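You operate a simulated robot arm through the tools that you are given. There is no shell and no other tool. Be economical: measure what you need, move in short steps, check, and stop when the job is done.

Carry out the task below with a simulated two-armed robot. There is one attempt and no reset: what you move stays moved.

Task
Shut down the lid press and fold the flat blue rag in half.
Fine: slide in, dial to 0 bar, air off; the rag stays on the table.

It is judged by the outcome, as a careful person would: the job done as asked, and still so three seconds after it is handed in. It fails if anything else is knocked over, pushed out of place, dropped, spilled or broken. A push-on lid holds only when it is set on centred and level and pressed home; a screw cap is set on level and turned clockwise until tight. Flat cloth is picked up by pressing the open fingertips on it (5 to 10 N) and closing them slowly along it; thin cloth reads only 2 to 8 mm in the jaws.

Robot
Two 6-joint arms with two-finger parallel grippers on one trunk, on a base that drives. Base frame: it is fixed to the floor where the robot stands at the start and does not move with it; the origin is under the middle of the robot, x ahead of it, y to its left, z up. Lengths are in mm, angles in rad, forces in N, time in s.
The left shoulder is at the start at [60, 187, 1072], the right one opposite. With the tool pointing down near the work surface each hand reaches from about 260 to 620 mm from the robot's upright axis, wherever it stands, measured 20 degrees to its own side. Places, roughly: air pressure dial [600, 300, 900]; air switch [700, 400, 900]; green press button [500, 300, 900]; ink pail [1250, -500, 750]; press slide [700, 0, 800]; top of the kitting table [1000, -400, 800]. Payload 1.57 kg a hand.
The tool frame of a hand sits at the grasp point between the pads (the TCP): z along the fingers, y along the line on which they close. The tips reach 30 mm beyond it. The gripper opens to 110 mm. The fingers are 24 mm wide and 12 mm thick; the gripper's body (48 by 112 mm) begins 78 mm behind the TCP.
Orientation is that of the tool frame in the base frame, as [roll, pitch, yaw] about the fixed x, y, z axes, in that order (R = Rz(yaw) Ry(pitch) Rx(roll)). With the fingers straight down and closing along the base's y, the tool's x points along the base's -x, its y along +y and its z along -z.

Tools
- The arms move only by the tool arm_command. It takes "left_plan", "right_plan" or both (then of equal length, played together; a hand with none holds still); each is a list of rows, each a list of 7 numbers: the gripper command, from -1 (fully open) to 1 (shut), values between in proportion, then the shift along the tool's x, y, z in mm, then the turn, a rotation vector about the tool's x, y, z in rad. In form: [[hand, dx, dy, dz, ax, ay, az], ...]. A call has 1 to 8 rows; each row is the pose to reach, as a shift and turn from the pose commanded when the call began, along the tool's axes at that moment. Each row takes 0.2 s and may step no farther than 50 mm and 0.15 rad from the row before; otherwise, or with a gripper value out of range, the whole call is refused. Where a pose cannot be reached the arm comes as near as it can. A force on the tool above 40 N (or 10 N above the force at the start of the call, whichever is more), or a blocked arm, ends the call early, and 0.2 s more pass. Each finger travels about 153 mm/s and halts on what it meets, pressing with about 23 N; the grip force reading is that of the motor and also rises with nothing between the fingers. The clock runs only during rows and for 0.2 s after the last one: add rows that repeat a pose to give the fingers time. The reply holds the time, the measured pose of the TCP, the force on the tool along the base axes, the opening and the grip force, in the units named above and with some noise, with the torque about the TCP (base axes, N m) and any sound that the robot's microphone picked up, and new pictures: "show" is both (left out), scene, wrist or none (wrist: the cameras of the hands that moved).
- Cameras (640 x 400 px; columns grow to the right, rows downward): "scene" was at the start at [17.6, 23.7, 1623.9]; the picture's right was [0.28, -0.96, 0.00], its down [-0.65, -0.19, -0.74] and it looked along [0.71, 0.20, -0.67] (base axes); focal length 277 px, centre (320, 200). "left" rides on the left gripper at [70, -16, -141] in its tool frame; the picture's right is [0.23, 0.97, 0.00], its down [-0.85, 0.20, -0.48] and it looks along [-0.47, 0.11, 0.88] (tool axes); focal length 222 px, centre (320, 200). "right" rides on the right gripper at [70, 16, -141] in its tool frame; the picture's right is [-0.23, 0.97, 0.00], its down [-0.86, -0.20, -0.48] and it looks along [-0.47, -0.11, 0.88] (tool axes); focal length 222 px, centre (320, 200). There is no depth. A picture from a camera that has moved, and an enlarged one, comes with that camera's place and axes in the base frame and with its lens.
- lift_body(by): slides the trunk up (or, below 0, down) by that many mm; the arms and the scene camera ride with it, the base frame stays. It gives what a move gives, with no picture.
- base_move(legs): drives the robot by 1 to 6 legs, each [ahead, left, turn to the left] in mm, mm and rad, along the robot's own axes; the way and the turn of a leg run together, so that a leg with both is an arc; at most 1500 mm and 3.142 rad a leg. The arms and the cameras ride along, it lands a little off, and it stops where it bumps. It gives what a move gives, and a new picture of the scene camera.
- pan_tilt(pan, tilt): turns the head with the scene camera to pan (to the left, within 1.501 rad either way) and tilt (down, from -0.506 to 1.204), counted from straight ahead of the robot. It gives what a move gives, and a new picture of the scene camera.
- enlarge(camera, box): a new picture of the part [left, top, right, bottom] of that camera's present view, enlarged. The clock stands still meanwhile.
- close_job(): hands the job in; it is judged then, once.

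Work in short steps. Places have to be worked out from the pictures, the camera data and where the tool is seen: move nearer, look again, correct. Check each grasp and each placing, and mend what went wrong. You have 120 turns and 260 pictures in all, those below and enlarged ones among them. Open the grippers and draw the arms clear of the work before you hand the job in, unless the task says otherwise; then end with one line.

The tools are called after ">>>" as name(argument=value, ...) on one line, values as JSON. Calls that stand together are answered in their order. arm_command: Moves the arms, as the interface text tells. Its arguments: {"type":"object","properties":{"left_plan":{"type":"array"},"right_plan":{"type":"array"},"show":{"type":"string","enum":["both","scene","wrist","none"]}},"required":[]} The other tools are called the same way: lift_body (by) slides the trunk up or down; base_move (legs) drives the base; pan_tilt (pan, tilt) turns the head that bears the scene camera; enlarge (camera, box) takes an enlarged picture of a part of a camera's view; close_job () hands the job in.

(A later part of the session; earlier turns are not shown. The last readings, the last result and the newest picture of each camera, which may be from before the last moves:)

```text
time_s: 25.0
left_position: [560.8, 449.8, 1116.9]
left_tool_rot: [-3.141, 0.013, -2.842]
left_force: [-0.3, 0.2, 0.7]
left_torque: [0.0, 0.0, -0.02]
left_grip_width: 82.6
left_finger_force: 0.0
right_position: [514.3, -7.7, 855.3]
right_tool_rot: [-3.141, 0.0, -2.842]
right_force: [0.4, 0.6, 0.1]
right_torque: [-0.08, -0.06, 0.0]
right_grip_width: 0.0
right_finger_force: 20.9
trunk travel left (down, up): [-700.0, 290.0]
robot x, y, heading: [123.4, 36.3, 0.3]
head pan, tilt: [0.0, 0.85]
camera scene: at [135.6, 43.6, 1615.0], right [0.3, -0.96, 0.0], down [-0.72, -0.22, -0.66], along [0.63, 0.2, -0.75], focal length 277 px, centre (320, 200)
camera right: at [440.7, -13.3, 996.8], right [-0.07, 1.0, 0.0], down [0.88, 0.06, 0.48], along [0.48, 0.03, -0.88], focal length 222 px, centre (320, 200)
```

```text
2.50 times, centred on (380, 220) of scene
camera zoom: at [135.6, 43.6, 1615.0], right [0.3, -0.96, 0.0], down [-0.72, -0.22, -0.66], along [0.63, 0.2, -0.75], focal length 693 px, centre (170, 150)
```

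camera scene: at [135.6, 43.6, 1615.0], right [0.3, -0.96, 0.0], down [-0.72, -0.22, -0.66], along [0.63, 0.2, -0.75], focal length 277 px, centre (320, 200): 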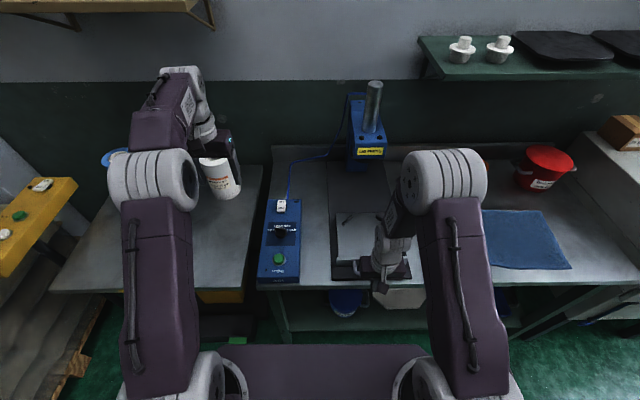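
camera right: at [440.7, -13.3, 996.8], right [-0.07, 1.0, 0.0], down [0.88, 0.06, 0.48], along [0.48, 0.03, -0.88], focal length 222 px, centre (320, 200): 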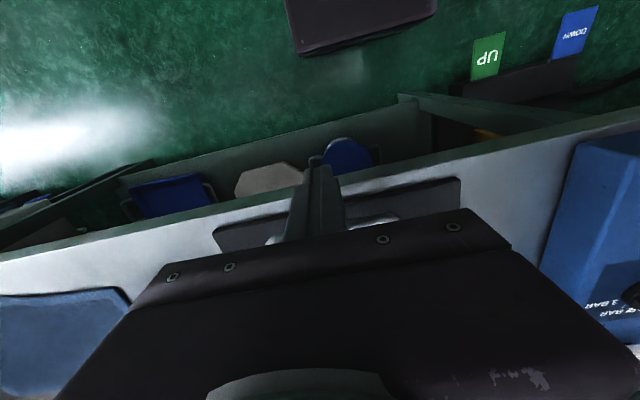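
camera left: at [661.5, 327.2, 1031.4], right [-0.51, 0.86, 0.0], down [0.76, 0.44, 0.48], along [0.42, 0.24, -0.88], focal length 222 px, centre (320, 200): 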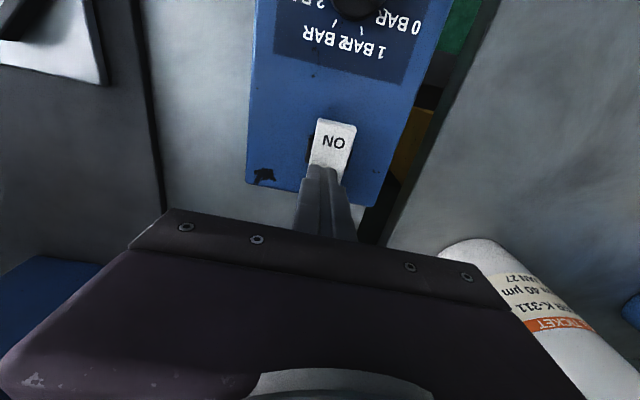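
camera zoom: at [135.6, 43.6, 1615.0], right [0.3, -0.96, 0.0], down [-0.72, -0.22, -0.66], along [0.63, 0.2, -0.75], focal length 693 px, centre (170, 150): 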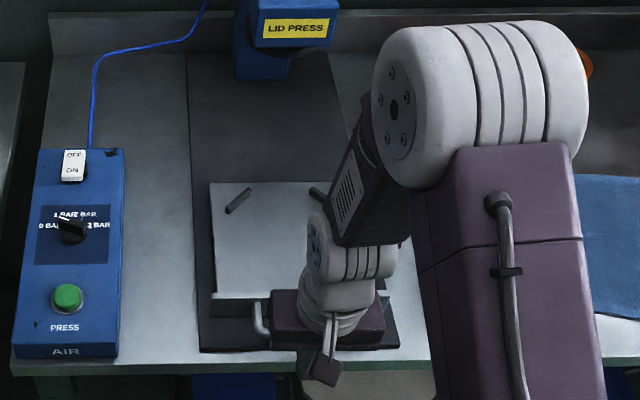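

The fingers stand in front of the bar. I push forward gently and watch the force and the handle.

>>> arm_command(right_plan=[[1, -12, 0, 0, 0, 0, 0], [1, -24, 0, 0, 0, 0, 0], [1, -36, 0, 0, 0, 0, 0], [1, -48, 0, 0, 0, 0, 0], [1, -60, 0, 0, 0, 0, 0]], show="none")

>>> enlarge(camera="scene", box=[310, 140, 450, 300])

```text
time_s: 26.2
left_position: [562.0, 449.5, 1117.4]
left_tool_rot: [-3.141, 0.01, -2.841]
left_force: [-0.2, -0.3, -0.7]
left_torque: [-0.01, -0.02, -0.02]
left_grip_width: 82.4
left_finger_force: 0.1
right_position: [570.5, 10.2, 855.6]
right_tool_rot: [3.141, 0.001, -2.841]
right_force: [-1.9, -0.7, -0.8]
right_torque: [0.01, -0.01, 0.01]
right_grip_width: 0.0
right_finger_force: 21.5
trunk travel left (down, up): [-700.0, 290.0]
robot x, y, heading: [123.4, 35.9, 0.301]
head pan, tilt: [0.0, 0.85]
```

```text
2.50 times, centred on (380, 220) of scene
camera zoom: at [137.0, 44.0, 1614.9], right [0.3, -0.96, 0.0], down [-0.72, -0.22, -0.66], along [0.63, 0.2, -0.75], focal length 693 px, centre (170, 150)
```

zoom: 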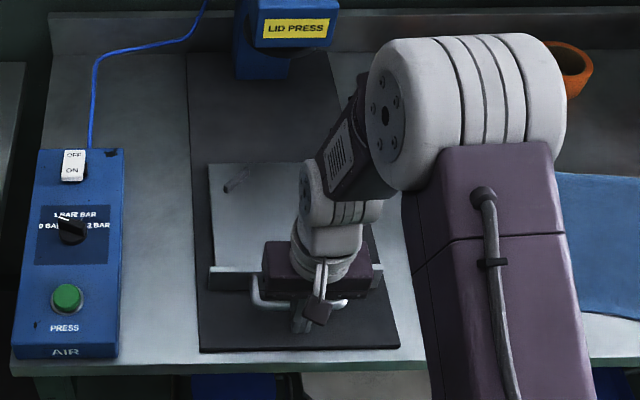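

The slide moves freely (about 2 N). I keep pushing.

>>> arm_command(right_plan=[[1, -15, 0, 0, 0, 0, 0], [1, -30, 0, 0, 0, 0, 0], [1, -45, 0, 0, 0, 0, 0], [1, -60, 0, 0, 0, 0, 0], [1, -75, 0, 0, 0, 0, 0], [1, -90, 0, 0, 0, 0, 0]], show="scene")

>>> enlarge(camera="scene", box=[310, 90, 450, 290])

```text
time_s: 27.6
left_position: [561.9, 451.4, 1117.6]
left_tool_rot: [-3.141, 0.01, -2.843]
left_force: [-0.2, -0.4, -0.7]
left_torque: [0.02, 0.02, 0.0]
left_grip_width: 82.6
left_finger_force: 0.1
right_position: [657.0, 36.5, 854.7]
right_tool_rot: [-3.141, 0.0, -2.841]
right_force: [-2.6, 0.4, 1.3]
right_torque: [-0.03, 0.1, 0.01]
right_grip_width: 0.0
right_finger_force: 21.3
trunk travel left (down, up): [-700.0, 290.0]
robot x, y, heading: [122.1, 38.9, 0.298]
head pan, tilt: [0.0, 0.85]
camera scene: at [137.2, 44.1, 1614.9], right [0.3, -0.96, 0.0], down [-0.72, -0.22, -0.66], along [0.63, 0.2, -0.75], focal length 277 px, centre (320, 200)
```

scene: 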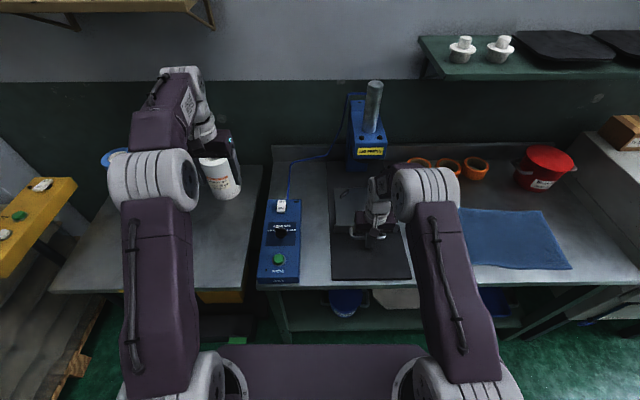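

```text
2.00 times, centred on (380, 190) of scene
camera zoom: at [137.2, 44.1, 1614.9], right [0.3, -0.96, 0.0], down [-0.72, -0.22, -0.66], along [0.63, 0.2, -0.75], focal length 554 px, centre (200, 220)
```

zoom: 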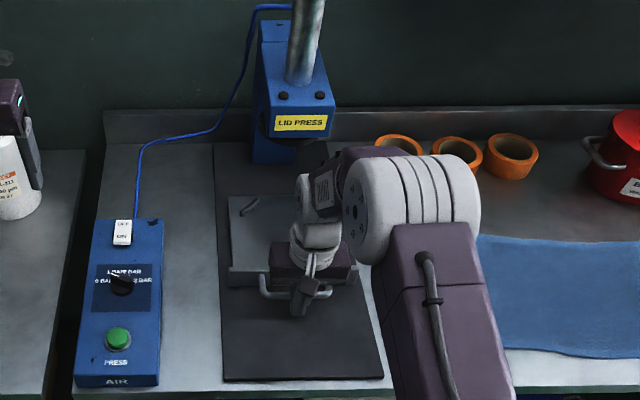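

Still moving freely. I push 75 mm further in small rows.

>>> arm_command(right_plan=[[1, -13, 0, 0, 0, 0, 0], [1, -26, 0, 0, 0, 0, 0], [1, -39, 0, 0, 0, 0, 0], [1, -52, 0, 0, 0, 0, 0], [1, -64, 0, 0, 0, 0, 0], [1, -75, 0, 0, 0, 0, 0]], show="none")

>>> enlarge(camera="scene", box=[310, 90, 450, 290])

```text
time_s: 29.0
left_position: [560.7, 449.5, 1116.8]
left_tool_rot: [3.142, 0.011, -2.841]
left_force: [-0.1, -0.1, -0.4]
left_torque: [-0.05, 0.0, 0.03]
left_grip_width: 82.6
left_finger_force: 0.1
right_position: [727.6, 59.3, 855.8]
right_tool_rot: [-3.14, 0.0, -2.842]
right_force: [-1.4, -1.0, -0.2]
right_torque: [0.03, -0.02, 0.03]
right_grip_width: 0.0
right_finger_force: 21.3
trunk travel left (down, up): [-700.0, 290.0]
robot x, y, heading: [122.4, 37.3, 0.295]
head pan, tilt: [0.0, 0.85]
```

```text
2.00 times, centred on (380, 190) of scene
camera zoom: at [137.1, 44.0, 1614.9], right [0.3, -0.96, 0.0], down [-0.72, -0.22, -0.66], along [0.63, 0.2, -0.75], focal length 554 px, centre (200, 220)
```

zoom: 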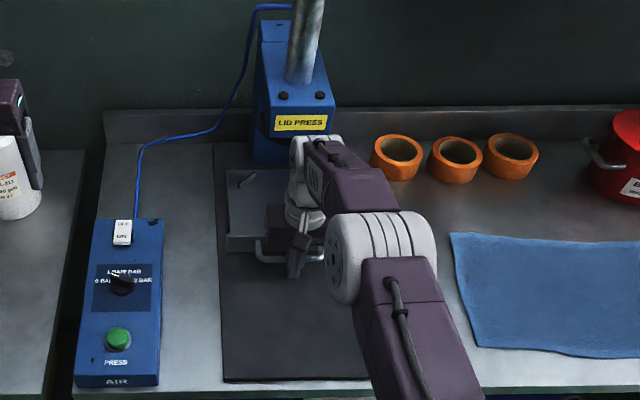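

The slide still moves but the arm nears its reach. I pull the hand back 70 mm, drive the base 90 mm ahead and then finish the push.

>>> arm_command(right_plan=[[1, 35, 0, 0, 0, 0, 0], [1, 70, 0, 0, 0, 0, 0], [1, 100, 0, 0, 0, 0, 0]], show="none")

>>> base_move(legs=[[90, 0, 0]])

```text
time_s: 29.8
left_position: [560.2, 449.9, 1116.5]
left_tool_rot: [3.14, 0.01, -2.842]
left_force: [-0.2, -0.8, -0.1]
left_torque: [0.03, -0.03, 0.0]
left_grip_width: 82.5
left_finger_force: 0.1
right_position: [632.9, 28.8, 855.2]
right_tool_rot: [3.141, 0.002, -2.842]
right_force: [-0.7, 0.1, 0.2]
right_torque: [-0.01, -0.03, 0.02]
right_grip_width: 0.0
right_finger_force: 21.4
trunk travel left (down, up): [-700.0, 290.0]
robot x, y, heading: [121.3, 37.7, 0.3]
head pan, tilt: [0.0, 0.85]
```

```text
time_s: 30.9
left_position: [647.3, 475.3, 1116.6]
left_tool_rot: [3.141, 0.01, -2.842]
left_force: [0.5, 0.1, -1.1]
left_torque: [0.01, 0.04, 0.01]
left_grip_width: 82.2
left_finger_force: 0.1
right_position: [717.4, 55.9, 855.0]
right_tool_rot: [-3.141, 0.002, -2.841]
right_force: [0.0, 0.2, -0.5]
right_torque: [0.05, 0.0, 0.01]
right_grip_width: 0.0
right_finger_force: 21.6
trunk travel left (down, up): [-700.0, 290.0]
robot x, y, heading: [208.7, 63.1, 0.302]
head pan, tilt: [0.0, 0.85]
camera scene: at [222.6, 70.4, 1615.0], right [0.3, -0.96, 0.0], down [-0.72, -0.22, -0.66], along [0.63, 0.2, -0.75], focal length 277 px, centre (320, 200)
```

scene: 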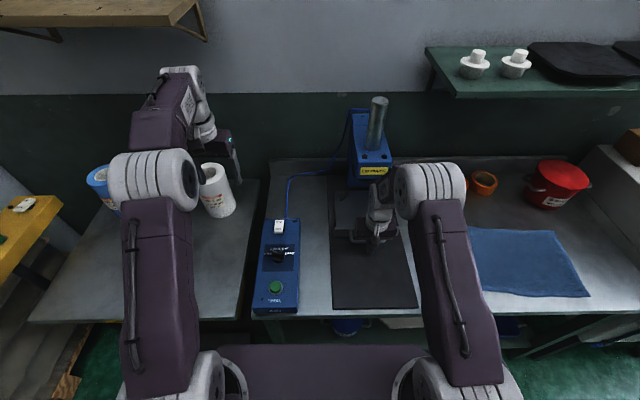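

The hand is 10 mm behind the bar. I push on in small steps until the stop is felt.

>>> arm_command(right_plan=[[1, -12, 0, 0, 0, 0, 0], [1, -22, 0, 0, 0, 0, 0], [1, -32, 0, 0, 0, 0, 0], [1, -42, 0, 0, 0, 0, 0], [1, -51, 0, 0, 0, 0, 0], [1, -60, 0, 0, 0, 0, 0]], show="none")

>>> enlarge(camera="scene", box=[310, 90, 450, 290])

```text
time_s: 32.0
left_position: [645.5, 475.9, 1117.2]
left_tool_rot: [-3.141, 0.011, -2.844]
left_force: [1.0, 0.3, -1.4]
left_torque: [-0.01, 0.04, -0.03]
left_grip_width: 82.6
left_finger_force: 0.0
right_position: [745.2, 62.9, 851.4]
right_tool_rot: [-3.139, -0.037, -2.842]
right_force: [-23.4, -8.0, 18.4]
right_torque: [0.09, 0.3, 0.03]
right_grip_width: 0.0
right_finger_force: 21.5
trunk travel left (down, up): [-700.0, 290.0]
robot x, y, heading: [203.3, 66.4, 0.302]
head pan, tilt: [0.0, 0.85]
stopped in row 5 (right hand): the force on the tool passed its limit at 46 N (the readings are from after the stop); the commanded pose is now the measured one
```

```text
2.00 times, centred on (380, 190) of scene
camera zoom: at [220.4, 70.2, 1615.2], right [0.29, -0.96, 0.0], down [-0.72, -0.22, -0.66], along [0.63, 0.19, -0.75], focal length 554 px, centre (200, 220)
```

zoom: 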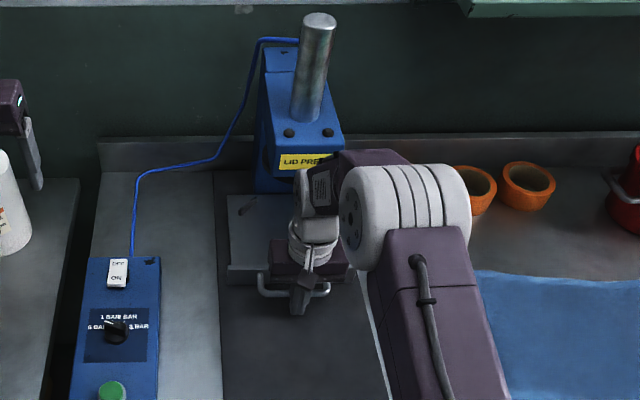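

It stopped firmly (46 N) after about 200 mm of travel — probably the end stop. I pull back, rise and look.

>>> arm_command(right_plan=[[1, 30, 0, 0, 0, 0, 0], [1, 60, 0, 0, 0, 0, 0], [1, 80, 0, -40, 0, 0, 0], [1, 90, -10, -80, 0, 0, 0], [1, 100, -30, -120, 0, 0, 0], [1, 110, -60, -150, 0, 0, 0], [1, 110, -100, -170, 0, 0, 0], [1, 110, -140, -180, 0, 0, 0]])

>>> enlarge(camera="scene", box=[310, 90, 450, 290])

```text
time_s: 33.8
left_position: [647.1, 473.7, 1116.4]
left_tool_rot: [3.139, 0.011, -2.842]
left_force: [-0.2, -0.9, 0.4]
left_torque: [-0.01, -0.01, 0.0]
left_grip_width: 82.5
left_finger_force: 0.0
right_position: [690.5, -101.2, 1033.7]
right_tool_rot: [3.141, -0.025, -2.839]
right_force: [-0.8, 0.5, -0.2]
right_torque: [0.02, 0.0, -0.03]
right_grip_width: 0.0
right_finger_force: 21.0
trunk travel left (down, up): [-700.0, 290.0]
robot x, y, heading: [207.7, 64.7, 0.302]
head pan, tilt: [0.0, 0.85]
camera scene: at [222.8, 68.9, 1614.9], right [0.3, -0.96, 0.0], down [-0.72, -0.22, -0.66], along [0.63, 0.2, -0.75], focal length 277 px, centre (320, 200)
camera right: at [622.4, -104.7, 1176.6], right [-0.07, 1.0, -0.01], down [0.89, 0.07, 0.46], along [0.46, 0.03, -0.89], focal length 222 px, centre (320, 200)
```

scene: 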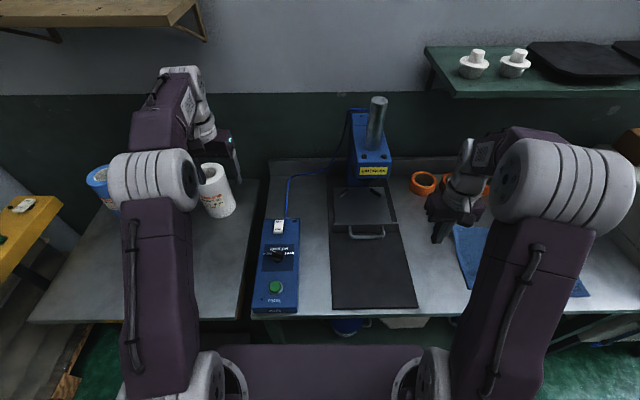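
right: 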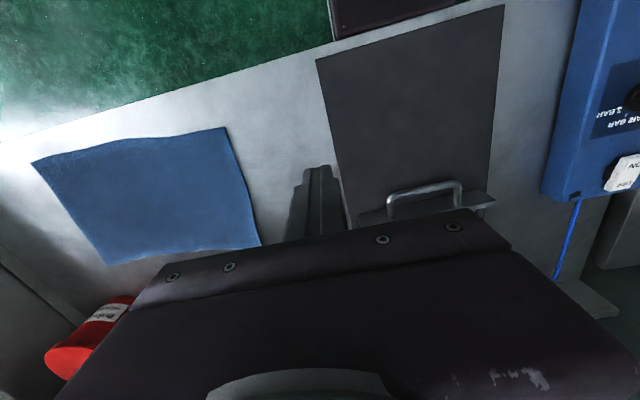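

```text
2.00 times, centred on (380, 190) of scene
camera zoom: at [222.8, 68.9, 1614.9], right [0.3, -0.96, 0.0], down [-0.72, -0.22, -0.66], along [0.63, 0.2, -0.75], focal length 554 px, centre (200, 220)
```

zoom: 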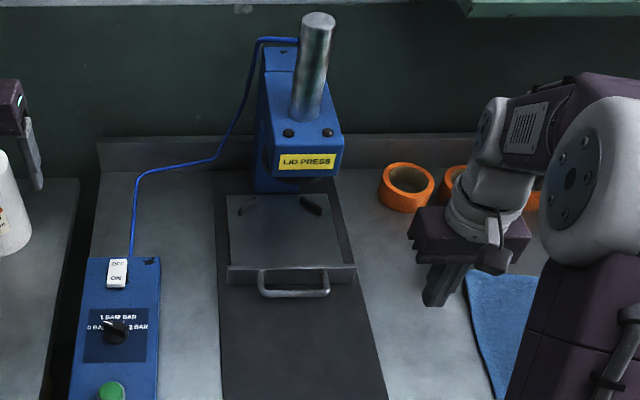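

The slide sits against its stop with the plate right under the ram, and the panel shows OFF and 0 bar. The rag measures about 361 × 245 mm with its centre near (855, −410) and heading about 0.2 rad. Before driving sideways I draw the left hand back and look to the right for obstacles.

>>> arm_command(left_plan=[[-0.5, 40, 0, -20, 0, 0, 0], [-0.5, 80, 0, -50, 0, 0, 0], [-0.5, 120, 0, -80, 0, 0, 0]], show="none")

>>> pan_tilt(pan=-0.9, tilt=0.9)

```text
time_s: 34.6
left_position: [528.6, 439.6, 1196.2]
left_tool_rot: [3.141, 0.012, -2.842]
left_force: [0.5, 0.1, 0.0]
left_torque: [-0.02, -0.02, 0.02]
left_grip_width: 82.5
left_finger_force: 0.1
right_position: [689.9, -100.7, 1033.7]
right_tool_rot: [-3.139, -0.024, -2.842]
right_force: [-1.0, 0.0, 0.3]
right_torque: [-0.07, -0.09, -0.01]
right_grip_width: 0.0
right_finger_force: 21.7
trunk travel left (down, up): [-700.0, 290.0]
robot x, y, heading: [204.9, 62.5, 0.304]
head pan, tilt: [0.0, 0.85]
```

```text
time_s: 35.8
left_position: [530.7, 441.1, 1193.9]
left_tool_rot: [3.141, 0.012, -2.842]
left_force: [0.8, -0.3, 1.1]
left_torque: [-0.01, -0.01, -0.03]
left_grip_width: 82.4
left_finger_force: 0.1
right_position: [690.6, -99.5, 1033.0]
right_tool_rot: [3.142, -0.026, -2.841]
right_force: [0.6, 0.8, 0.6]
right_torque: [0.03, 0.01, -0.01]
right_grip_width: 0.0
right_finger_force: 21.5
trunk travel left (down, up): [-700.0, 290.0]
robot x, y, heading: [204.9, 65.0, 0.301]
head pan, tilt: [-0.901, 0.901]
camera scene: at [209.8, 4.6, 1611.0], right [-0.56, -0.83, 0.0], down [-0.65, 0.44, -0.62], along [0.51, -0.35, -0.78], focal length 277 px, centre (320, 200)
```

scene: 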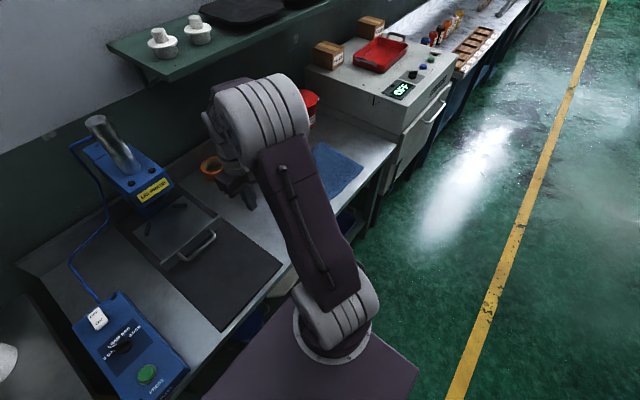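

The floor to the right is clear. I back off a little, slide right about 600 mm, and turn to line up with the rag.

>>> base_move(legs=[[-60, 0, 0], [0, -597, 0], [0, 0, -0.1]])

>>> pan_tilt(pan=0.0, tilt=0.9)

```text
time_s: 40.2
left_position: [686.0, -183.4, 1194.1]
left_tool_rot: [-3.142, 0.01, -2.944]
left_force: [-0.2, 0.7, 0.0]
left_torque: [-0.01, 0.01, -0.01]
left_grip_width: 82.5
left_finger_force: 0.0
right_position: [790.6, -735.2, 1033.5]
right_tool_rot: [-3.14, -0.026, -2.943]
right_force: [0.1, 0.1, 0.7]
right_torque: [0.0, 0.0, -0.05]
right_grip_width: 0.0
right_finger_force: 21.3
trunk travel left (down, up): [-700.0, 290.0]
robot x, y, heading: [325.1, -525.6, 0.2]
head pan, tilt: [-0.901, 0.901]
camera scene: at [322.2, -583.2, 1611.1], right [-0.65, -0.76, 0.0], down [-0.6, 0.51, -0.62], along [0.47, -0.4, -0.78], focal length 277 px, centre (320, 200)
```

scene: 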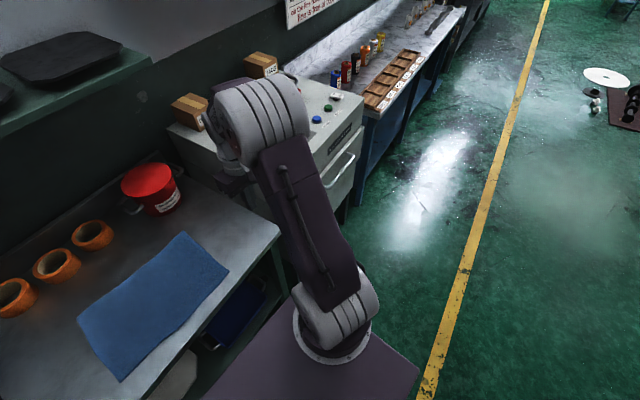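

```text
time_s: 41.4
left_position: [684.6, -183.5, 1196.0]
left_tool_rot: [-3.141, 0.009, -2.942]
left_force: [-0.1, -1.1, -0.1]
left_torque: [-0.01, 0.01, -0.02]
left_grip_width: 82.7
left_finger_force: 0.0
right_position: [789.8, -735.5, 1033.8]
right_tool_rot: [-3.142, -0.026, -2.942]
right_force: [0.4, 0.1, 0.1]
right_torque: [-0.03, -0.04, 0.0]
right_grip_width: 0.0
right_finger_force: 21.1
trunk travel left (down, up): [-700.0, 290.0]
robot x, y, heading: [326.3, -528.4, 0.2]
head pan, tilt: [0.0, 0.901]
camera scene: at [338.9, -521.2, 1611.0], right [0.2, -0.98, 0.0], down [-0.77, -0.15, -0.62], along [0.61, 0.12, -0.78], focal length 277 px, centre (320, 200)
```

scene: 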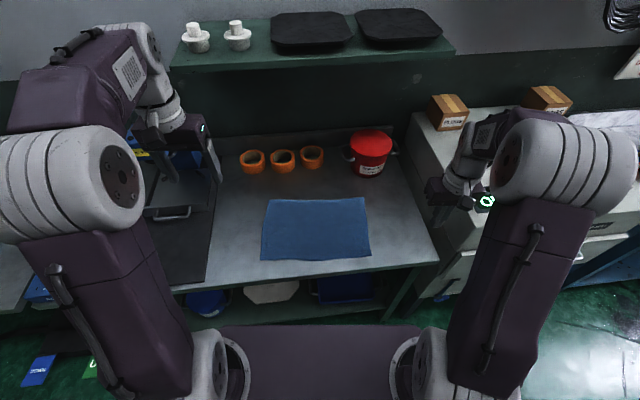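

The rag lies squarely ahead; its front edge is at about u 411–429 and it spans v from +192 to −160. I move 80 mm ahead, 16 mm left, turn 0.03, then look again.

>>> base_move(legs=[[80, 16, 0.03]])

>>> enlarge(camera="scene", box=[220, 180, 420, 310])

```text
time_s: 42.5
left_position: [747.7, -141.0, 1194.4]
left_tool_rot: [3.14, 0.013, -2.914]
left_force: [-1.0, 0.4, 0.3]
left_torque: [0.02, 0.05, 0.01]
left_grip_width: 82.6
left_finger_force: 0.1
right_position: [870.3, -690.8, 1033.0]
right_tool_rot: [-3.142, -0.025, -2.914]
right_force: [-0.2, 0.0, 0.2]
right_torque: [-0.02, 0.01, 0.01]
right_grip_width: 0.0
right_finger_force: 21.5
trunk travel left (down, up): [-700.0, 290.0]
robot x, y, heading: [404.3, -489.0, 0.227]
head pan, tilt: [0.0, 0.901]
camera scene: at [411.4, -489.1, 1611.1], right [0.23, -0.97, 0.0], down [-0.76, -0.18, -0.62], along [0.61, 0.14, -0.78], focal length 277 px, centre (320, 200)
```

scene: 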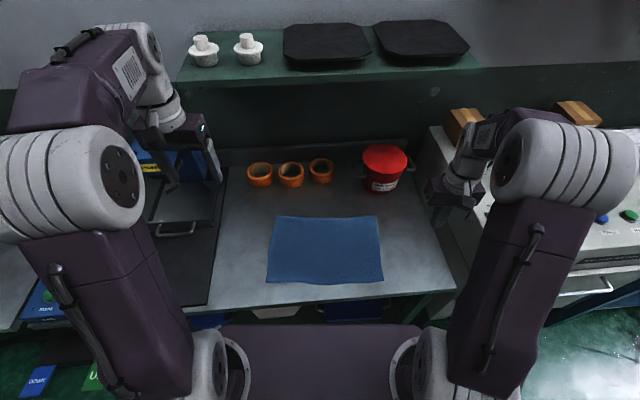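

```text
3.08 times, centred on (320, 245) of scene
camera zoom: at [411.4, -489.1, 1611.1], right [0.23, -0.97, 0.0], down [-0.76, -0.18, -0.62], along [0.61, 0.14, -0.78], focal length 852 px, centre (320, 62)
```

zoom: 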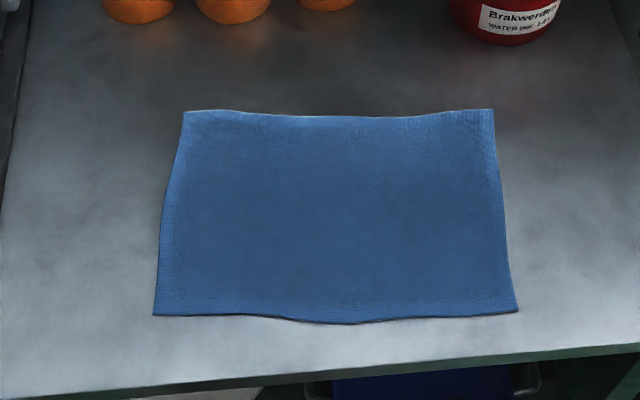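

The rag now spans u 324–570 and v +160 to −196 in front of me, well squared. I bring both hands above points just inside its two front corners — left (712, −286), right (781, −573) — at z 900, opened about 36 mm.

>>> arm_command(left_plan=[[0, 10, -25, 30, 0, 0, 0], [0.345, 20, -50, 65, 0, 0, 0], [0.345, 32, -75, 102, 0, 0, 0], [0.345, 44, -95, 142, 0, 0, 0], [0.345, 52, -112, 186, 0, 0, 0], [0.345, 60, -124, 230, 0, 0, 0], [0.345, 66, -132, 270, 0, 0, 0], [0.345, 67, -133, 294, 0, 0, 0]], right_plan=[[1, 8, 17, 10, 0, 0, 0], [0.345, 16, 34, 25, 0, 0, 0], [0.345, 24, 51, 42, 0, 0, 0], [0.345, 32, 68, 60, 0, 0, 0], [0.345, 40, 85, 78, 0, 0, 0], [0.345, 48, 102, 96, 0, 0, 0], [0.345, 55, 119, 115, 0, 0, 0], [0.345, 60.5, 135, 133, 0, 0, 0]])

```text
time_s: 44.3
left_position: [716.9, -284.5, 898.9]
left_tool_rot: [-3.141, 0.01, -2.912]
left_force: [0.1, -0.2, 0.0]
left_torque: [-0.03, -0.01, -0.01]
left_grip_width: 36.2
left_finger_force: 0.1
right_position: [778.4, -573.2, 901.7]
right_tool_rot: [-3.14, -0.027, -2.914]
right_force: [0.3, 1.1, -0.3]
right_torque: [0.03, 0.03, -0.03]
right_grip_width: 35.9
right_finger_force: 0.0
trunk travel left (down, up): [-700.0, 290.0]
robot x, y, heading: [400.7, -491.6, 0.232]
head pan, tilt: [0.0, 0.901]
camera scene: at [414.0, -487.1, 1611.1], right [0.23, -0.97, 0.0], down [-0.76, -0.18, -0.62], along [0.6, 0.14, -0.78], focal length 277 px, centre (320, 200)
camera right: at [709.8, -571.3, 1044.7], right [0.0, 1.0, -0.01], down [0.89, 0.0, 0.46], along [0.46, -0.01, -0.89], focal length 222 px, centre (320, 200)
camera left: at [652.3, -317.2, 1039.7], right [-0.44, 0.9, 0.0], down [0.78, 0.39, 0.49], along [0.44, 0.21, -0.87], focal length 222 px, centre (320, 200)
```

scene: 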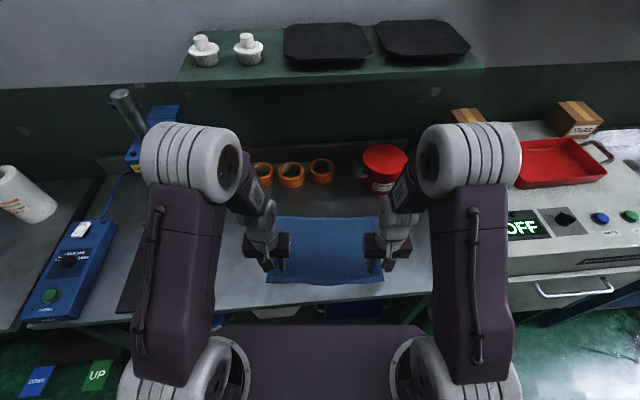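
right: 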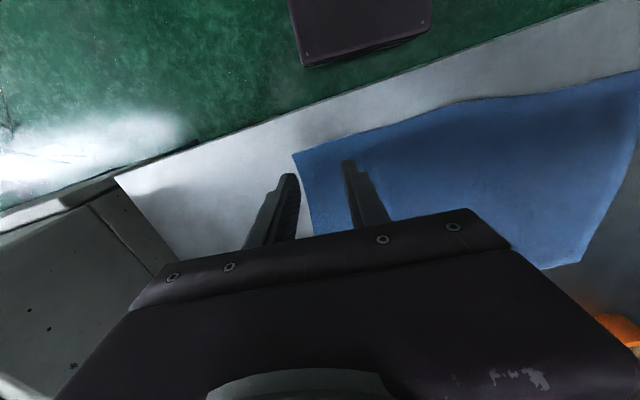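
left: 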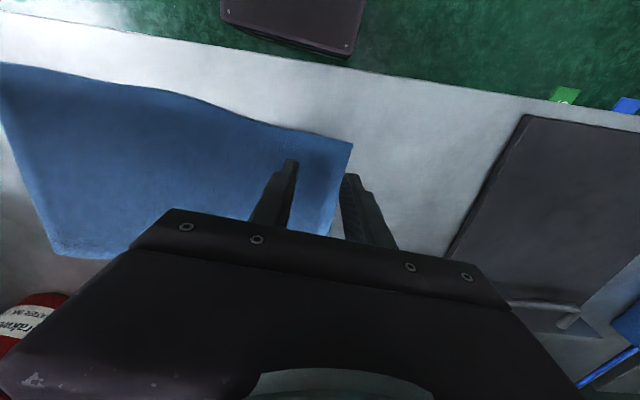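

From the wrist views, the left corner is 13 mm in front of and 30 mm outside the left TCP; the right one is 6 mm in front of and 30 mm outside. I move the right hand 8 mm ahead and lower both to just above the cloth.

>>> arm_command(left_plan=[[0.345, 0, 0, 25, 0, 0, 0], [0.345, 0, 0, 45, 0, 0, 0], [0.345, 0, 0, 57, 0, 0, 0], [0.345, 0, 0, 57, 0, 0, 0]], right_plan=[[0.345, -8, 0, 25, 0, 0, 0], [0.345, -8, 0, 45, 0, 0, 0], [0.345, -8, 0, 60, 0, 0, 0], [0.345, -8, 0, 60, 0, 0, 0]], show="wrist")

```text
time_s: 45.3
left_position: [718.3, -284.2, 844.1]
left_tool_rot: [-3.141, 0.009, -2.913]
left_force: [-0.9, 0.5, 0.3]
left_torque: [0.02, 0.04, 0.02]
left_grip_width: 36.0
left_finger_force: 0.2
right_position: [784.9, -570.8, 842.2]
right_tool_rot: [-3.141, -0.026, -2.913]
right_force: [0.0, 0.0, -1.1]
right_torque: [0.02, 0.02, 0.02]
right_grip_width: 36.1
right_finger_force: 0.0
trunk travel left (down, up): [-700.0, 290.0]
robot x, y, heading: [397.0, -494.9, 0.23]
head pan, tilt: [0.0, 0.901]
camera right: at [715.1, -570.2, 984.8], right [0.0, 1.0, -0.01], down [0.89, 0.0, 0.46], along [0.46, -0.01, -0.89], focal length 222 px, centre (320, 200)
camera left: at [653.2, -317.2, 983.3], right [-0.44, 0.9, 0.0], down [0.78, 0.39, 0.49], along [0.44, 0.21, -0.87], focal length 222 px, centre (320, 200)
```

right: 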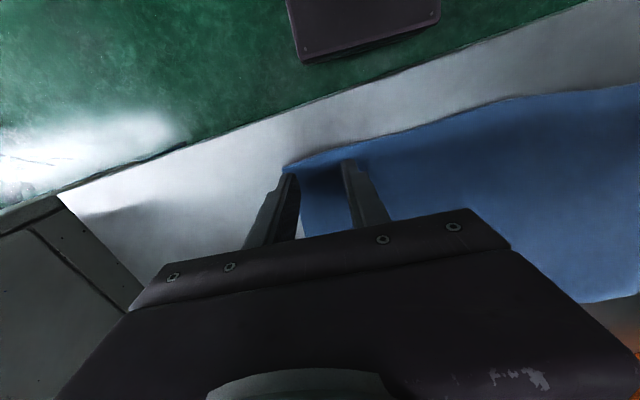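
left: 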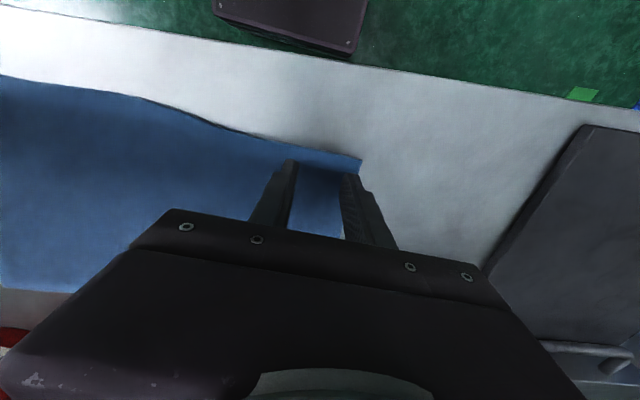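

The tips are about 8–10 mm above the cloth. I shift both hands 4 mm inward and lower 8 mm to feel for contact.

>>> arm_command(left_plan=[[0.345, 0, -4, 3, 0, 0, 0], [0.345, 0, -4, 6, 0, 0, 0], [0.345, 0, -4, 8, 0, 0, 0]], right_plan=[[0.345, 0, 4, 3, 0, 0, 0], [0.345, 0, 4, 6, 0, 0, 0], [0.345, 0, 4, 7, 0, 0, 0]], show="none")

```text
time_s: 46.1
left_position: [719.0, -287.6, 834.6]
left_tool_rot: [-3.141, 0.01, -2.913]
left_force: [0.6, 0.0, 0.6]
left_torque: [-0.01, -0.03, -0.03]
left_grip_width: 36.1
left_finger_force: 0.0
right_position: [783.3, -568.6, 835.1]
right_tool_rot: [3.141, -0.024, -2.913]
right_force: [0.4, 0.2, 1.1]
right_torque: [0.01, 0.0, 0.02]
right_grip_width: 36.1
right_finger_force: 0.2
trunk travel left (down, up): [-700.0, 290.0]
robot x, y, heading: [401.9, -494.8, 0.228]
head pan, tilt: [0.0, 0.901]
```

No contact yet, with the tips near z 805. I go on down in 1 mm steps.

>>> arm_command(left_plan=[[0.345, 0, 0, 1, 0, 0, 0], [0.345, 0, 0, 2, 0, 0, 0], [0.345, 0, 0, 2.5, 0, 0, 0]], right_plan=[[0.345, 0, 0, 1, 0, 0, 0], [0.345, 0, 0, 2, 0, 0, 0], [0.345, 0, 0, 2.5, 0, 0, 0]], show="none")

```text
time_s: 46.9
left_position: [719.0, -287.5, 833.0]
left_tool_rot: [-3.141, 0.013, -2.913]
left_force: [0.5, 1.3, 7.5]
left_torque: [0.04, -0.01, 0.03]
left_grip_width: 36.2
left_finger_force: 0.1
right_position: [782.6, -568.3, 833.1]
right_tool_rot: [3.141, -0.022, -2.912]
right_force: [2.1, 0.0, 11.5]
right_torque: [0.07, -0.11, -0.03]
right_grip_width: 36.0
right_finger_force: 0.0
trunk travel left (down, up): [-700.0, 290.0]
robot x, y, heading: [401.1, -492.0, 0.228]
head pan, tilt: [0.0, 0.901]
```

Contact is made: 7.5 N left and 11.5 N right. Easing the right hand slightly, I close both slowly along the cloth.

>>> arm_command(left_plan=[[0.43, 0, 0, 0, 0, 0, 0], [0.51, 0, 0, 0, 0, 0, 0], [0.6, 0, 0, 0, 0, 0, 0], [0.68, 0, 0, 0, 0, 0, 0], [0.77, 0, 0, 0, 0, 0, 0], [0.85, 0, 0, 0, 0, 0, 0], [0.94, 0, 0, 0, 0, 0, 0], [1, 0, 0, 0, 0, 0, 0]], right_plan=[[0.43, 0, 0, -0.3, 0, 0, 0], [0.51, 0, 0, -0.3, 0, 0, 0], [0.6, 0, 0, -0.3, 0, 0, 0], [0.68, 0, 0, -0.3, 0, 0, 0], [0.77, 0, 0, -0.3, 0, 0, 0], [0.85, 0, 0, -0.3, 0, 0, 0], [0.94, 0, 0, -0.3, 0, 0, 0], [1, 0, 0, -0.3, 0, 0, 0]], show="wrist")

```text
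time_s: 48.7
left_position: [719.2, -288.2, 833.6]
left_tool_rot: [3.141, 0.012, -2.913]
left_force: [3.2, -9.2, 8.6]
left_torque: [-0.31, -0.04, 0.05]
left_grip_width: 3.9
left_finger_force: 22.3
right_position: [782.2, -568.4, 833.8]
right_tool_rot: [-3.139, -0.023, -2.914]
right_force: [-2.2, 9.2, 13.1]
right_torque: [0.29, 0.07, -0.07]
right_grip_width: 5.6
right_finger_force: 22.9
trunk travel left (down, up): [-700.0, 290.0]
robot x, y, heading: [398.6, -494.4, 0.229]
head pan, tilt: [0.0, 0.901]
camera right: at [712.8, -567.1, 976.1], right [0.0, 1.0, -0.01], down [0.89, 0.0, 0.46], along [0.46, -0.01, -0.89], focal length 222 px, centre (320, 200)
camera left: at [652.9, -321.7, 973.7], right [-0.44, 0.9, 0.0], down [0.78, 0.39, 0.49], along [0.44, 0.21, -0.87], focal length 222 px, centre (320, 200)
```

right: 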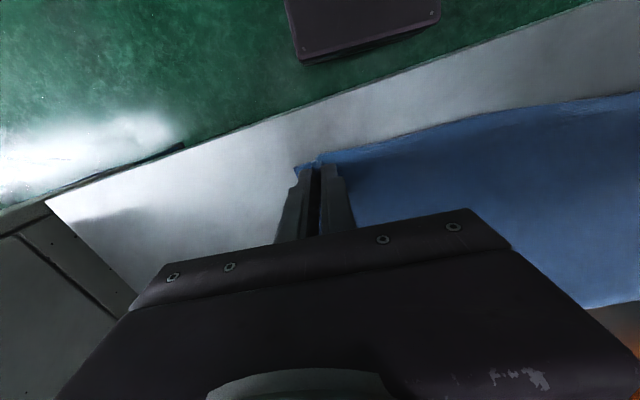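
left: 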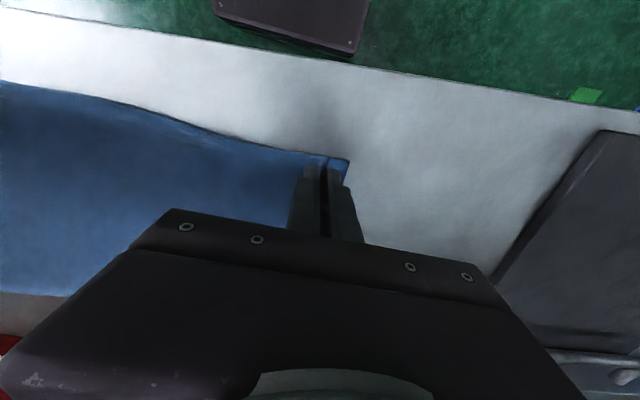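

Both hands read cloth in the jaws (3.9 and 5.6 mm). I start the fold, lifting along an arc toward the back, and check a third of the way.

>>> arm_command(left_plan=[[1, -1, 0, -10, 0, 0, 0], [1, -2, 0, -19, 0, 0, 0], [1, -7, 0, -37, 0, 0, 0], [1, -15, 0, -53, 0, 0, 0], [1, -26, 0, -68, 0, 0, 0], [1, -39, -1, -80, 0, 0, 0], [1, -55, -1, -90, 0, 0, 0]], right_plan=[[1, -1, 0, -10, 0, 0, 0], [1, -2, 0, -19, 0, 0, 0], [1, -7, 0, -37, 0, 0, 0], [1, -15, 0, -53, 0, 0, 0], [1, -26, 0, -68, 0, 0, 0], [1, -39, -1, -80, 0, 0, 0], [1, -55, -1, -90, 0, 0, 0]])

>>> enlarge(camera="scene", box=[220, 180, 420, 310])

```text
time_s: 50.3
left_position: [773.4, -275.8, 923.1]
left_tool_rot: [-3.141, 0.012, -2.913]
left_force: [3.2, -12.0, -0.3]
left_torque: [-0.3, -0.09, 0.04]
left_grip_width: 4.0
left_finger_force: 22.9
right_position: [839.5, -556.4, 920.8]
right_tool_rot: [-3.141, -0.026, -2.913]
right_force: [-3.0, 9.5, 0.1]
right_torque: [0.36, 0.09, -0.05]
right_grip_width: 5.1
right_finger_force: 22.5
trunk travel left (down, up): [-700.0, 290.0]
robot x, y, heading: [395.9, -494.7, 0.228]
head pan, tilt: [0.0, 0.901]
camera scene: at [413.7, -487.9, 1611.0], right [0.23, -0.97, 0.0], down [-0.76, -0.18, -0.62], along [0.6, 0.14, -0.78], focal length 277 px, centre (320, 200)
camera right: at [770.7, -555.2, 1063.7], right [0.0, 1.0, -0.01], down [0.89, 0.0, 0.46], along [0.46, -0.01, -0.89], focal length 222 px, centre (320, 200)
camera left: at [707.6, -309.7, 1064.0], right [-0.44, 0.9, 0.0], down [0.78, 0.39, 0.49], along [0.44, 0.21, -0.87], focal length 222 px, centre (320, 200)
```

scene: 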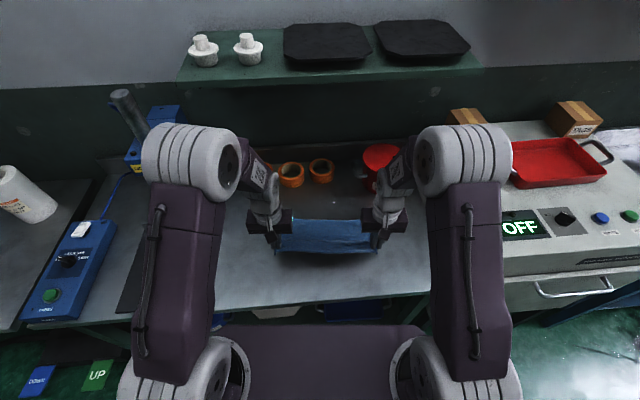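
right: 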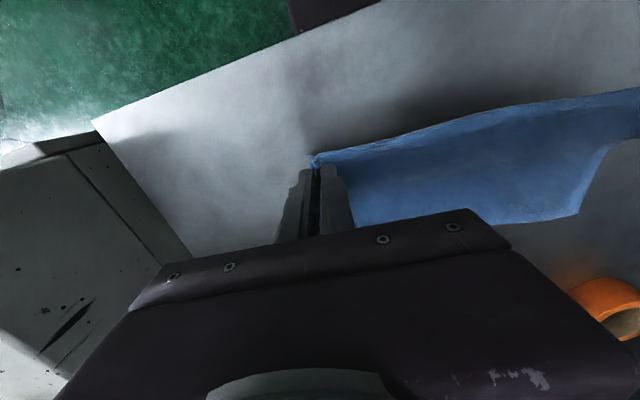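
left: 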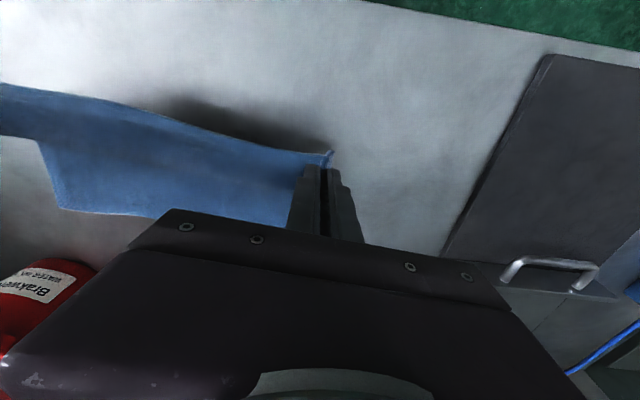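

```text
3.08 times, centred on (320, 245) of scene
camera zoom: at [413.7, -487.9, 1611.0], right [0.23, -0.97, 0.0], down [-0.76, -0.18, -0.62], along [0.6, 0.14, -0.78], focal length 852 px, centre (320, 62)
```

zoom: 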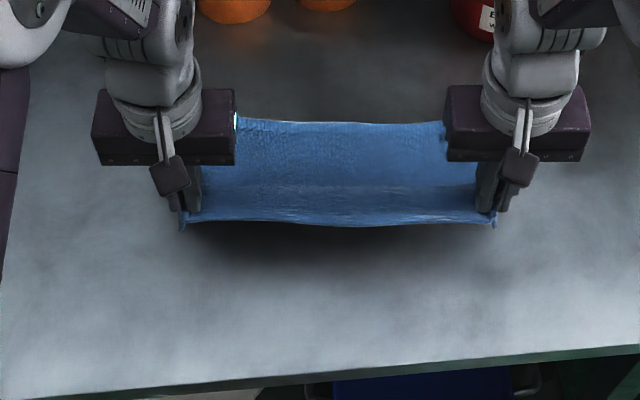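

Both corners hold and the front edge is up evenly. I ease the tension by 3 mm per hand and go on over the top of the arc.

>>> arm_command(left_plan=[[1, -26, -4, -13, 0, 0, 0], [1, -55, -5, -17, 0, 0, 0], [1, -83, -6, -13, 0, 0, 0], [1, -110, -6, -2, 0, 0, 0], [1, -133, -7, 15, 0, 0, 0], [1, -150, -7, 37, 0, 0, 0], [1, -160, -7, 57, 0, 0, 0]], right_plan=[[1, -26, 2, -13, 0, 0, 0], [1, -55, 1, -17, 0, 0, 0], [1, -83, 0, -13, 0, 0, 0], [1, -110, 0, -2, 0, 0, 0], [1, -133, -1, 15, 0, 0, 0], [1, -150, -1, 37, 0, 0, 0], [1, -160, -1, 57, 0, 0, 0]])

>>> enlarge(camera="scene", box=[220, 160, 420, 290])

```text
time_s: 51.9
left_position: [930.7, -247.7, 867.0]
left_tool_rot: [-3.141, 0.01, -2.913]
left_force: [0.8, -4.0, -1.6]
left_torque: [-0.1, -0.03, 0.08]
left_grip_width: 4.2
left_finger_force: 23.2
right_position: [995.7, -521.6, 859.1]
right_tool_rot: [3.141, -0.026, -2.913]
right_force: [-1.4, 3.9, -0.5]
right_torque: [0.16, 0.02, -0.04]
right_grip_width: 4.9
right_finger_force: 22.7
trunk travel left (down, up): [-700.0, 290.0]
robot x, y, heading: [400.1, -491.6, 0.227]
head pan, tilt: [0.0, 0.901]
camera scene: at [414.6, -487.9, 1611.1], right [0.23, -0.97, 0.0], down [-0.76, -0.18, -0.62], along [0.6, 0.14, -0.78], focal length 277 px, centre (320, 200)
camera right: at [926.1, -520.2, 1002.1], right [0.0, 1.0, -0.01], down [0.89, 0.0, 0.46], along [0.46, -0.01, -0.89], focal length 222 px, centre (320, 200)
camera left: at [866.1, -280.8, 1007.9], right [-0.44, 0.9, 0.0], down [0.78, 0.39, 0.49], along [0.44, 0.21, -0.87], focal length 222 px, centre (320, 200)
```

scene: 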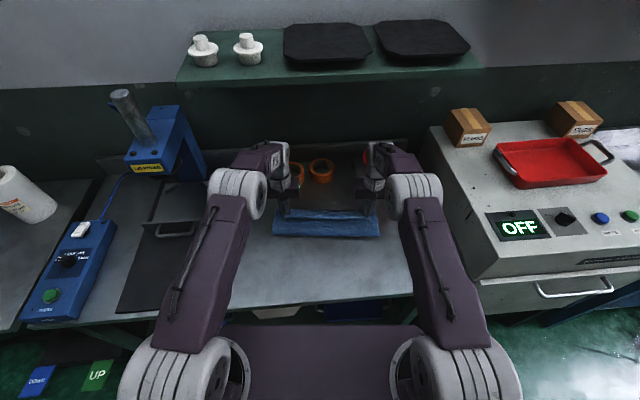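
right: 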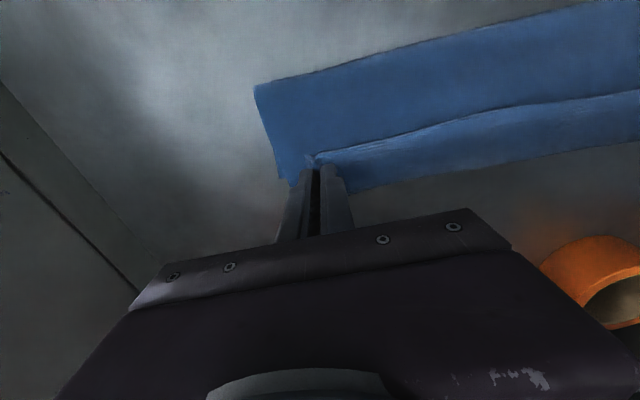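
left: 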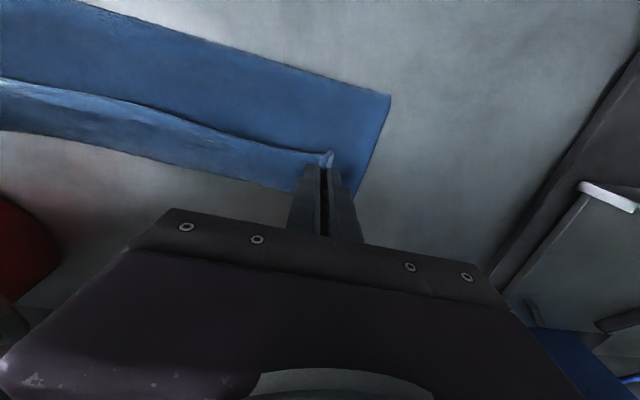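

```text
3.08 times, centred on (320, 225) of scene
camera zoom: at [414.6, -487.9, 1611.1], right [0.23, -0.97, 0.0], down [-0.76, -0.18, -0.62], along [0.6, 0.14, -0.78], focal length 852 px, centre (320, 123)
```

zoom: 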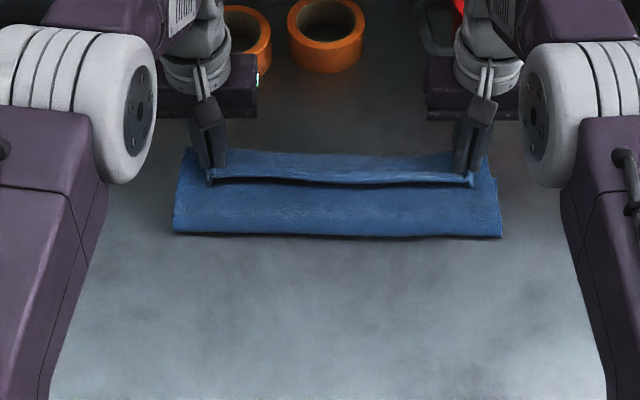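

The fold has formed without shifting the back edge; the front strip in the jaws is slightly curled back. I lower to about 8 mm above the cloth, slightly farther back, and open the fingers slowly.

>>> arm_command(left_plan=[[1, -6, 1, 10, 0, 0, 0], [1, -12, 2, 20, 0, 0, 0], [1, -14, 2, 26, 0, 0, 0], [0.95, -14, 2, 26, 0, 0, 0], [0.85, -14, 2, 26, 0, 0, 0], [0.75, -14, 2, 26, 0, 0, 0], [0.6, -14, 2, 26, 0, 0, 0], [0.6, -14, 2, 26, 0, 0, 0]], right_plan=[[1, -6, -1, 8, 0, 0, 0], [1, -12, -2, 14, 0, 0, 0], [1, -14, -2, 19, 0, 0, 0], [0.95, -14, -2, 19, 0, 0, 0], [0.85, -14, -2, 19, 0, 0, 0], [0.75, -14, -2, 19, 0, 0, 0], [0.6, -14, -2, 19, 0, 0, 0], [0.6, -14, -2, 19, 0, 0, 0]], show="wrist")

>>> enlarge(camera="scene", box=[220, 160, 420, 290])

```text
time_s: 53.7
left_position: [944.0, -241.3, 841.7]
left_tool_rot: [3.141, 0.011, -2.913]
left_force: [-0.2, -0.1, 0.9]
left_torque: [-0.01, 0.02, 0.04]
left_grip_width: 21.6
left_finger_force: 0.1
right_position: [1006.2, -520.1, 842.0]
right_tool_rot: [-3.141, -0.024, -2.912]
right_force: [0.2, -0.3, 1.1]
right_torque: [-0.03, -0.01, 0.0]
right_grip_width: 21.4
right_finger_force: 0.0
trunk travel left (down, up): [-700.0, 290.0]
robot x, y, heading: [400.8, -491.9, 0.233]
head pan, tilt: [0.0, 0.901]
camera right: at [938.2, -519.4, 984.2], right [0.0, 1.0, -0.01], down [0.89, 0.0, 0.46], along [0.46, -0.01, -0.89], focal length 222 px, centre (320, 200)
camera left: at [878.4, -275.1, 982.2], right [-0.44, 0.9, 0.0], down [0.78, 0.39, 0.49], along [0.44, 0.21, -0.87], focal length 222 px, centre (320, 200)
```

right: 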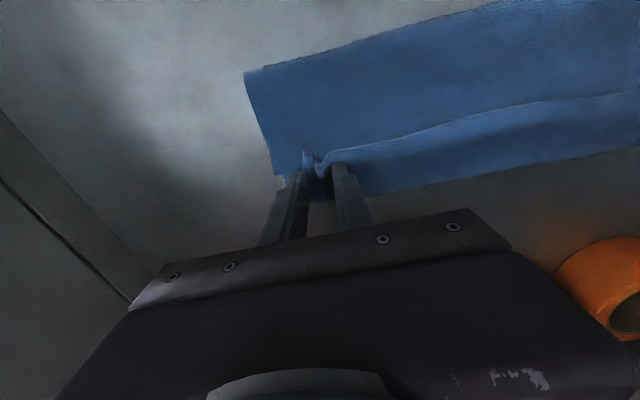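
left: 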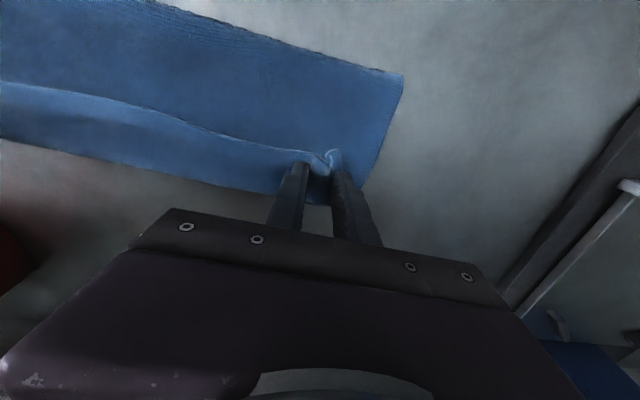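

```text
3.08 times, centred on (320, 225) of scene
camera zoom: at [412.7, -488.2, 1611.0], right [0.23, -0.97, 0.0], down [-0.76, -0.18, -0.62], along [0.61, 0.14, -0.78], focal length 852 px, centre (320, 123)
```

zoom: 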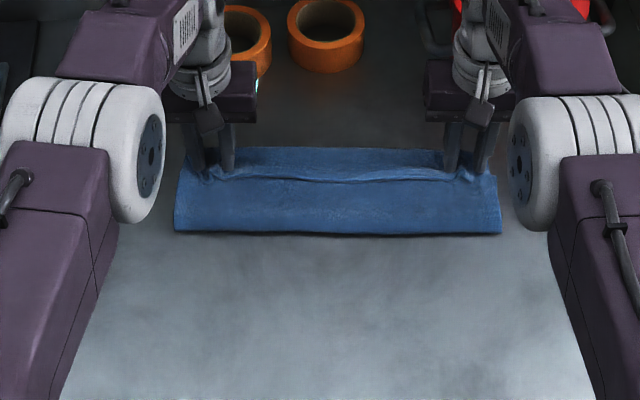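

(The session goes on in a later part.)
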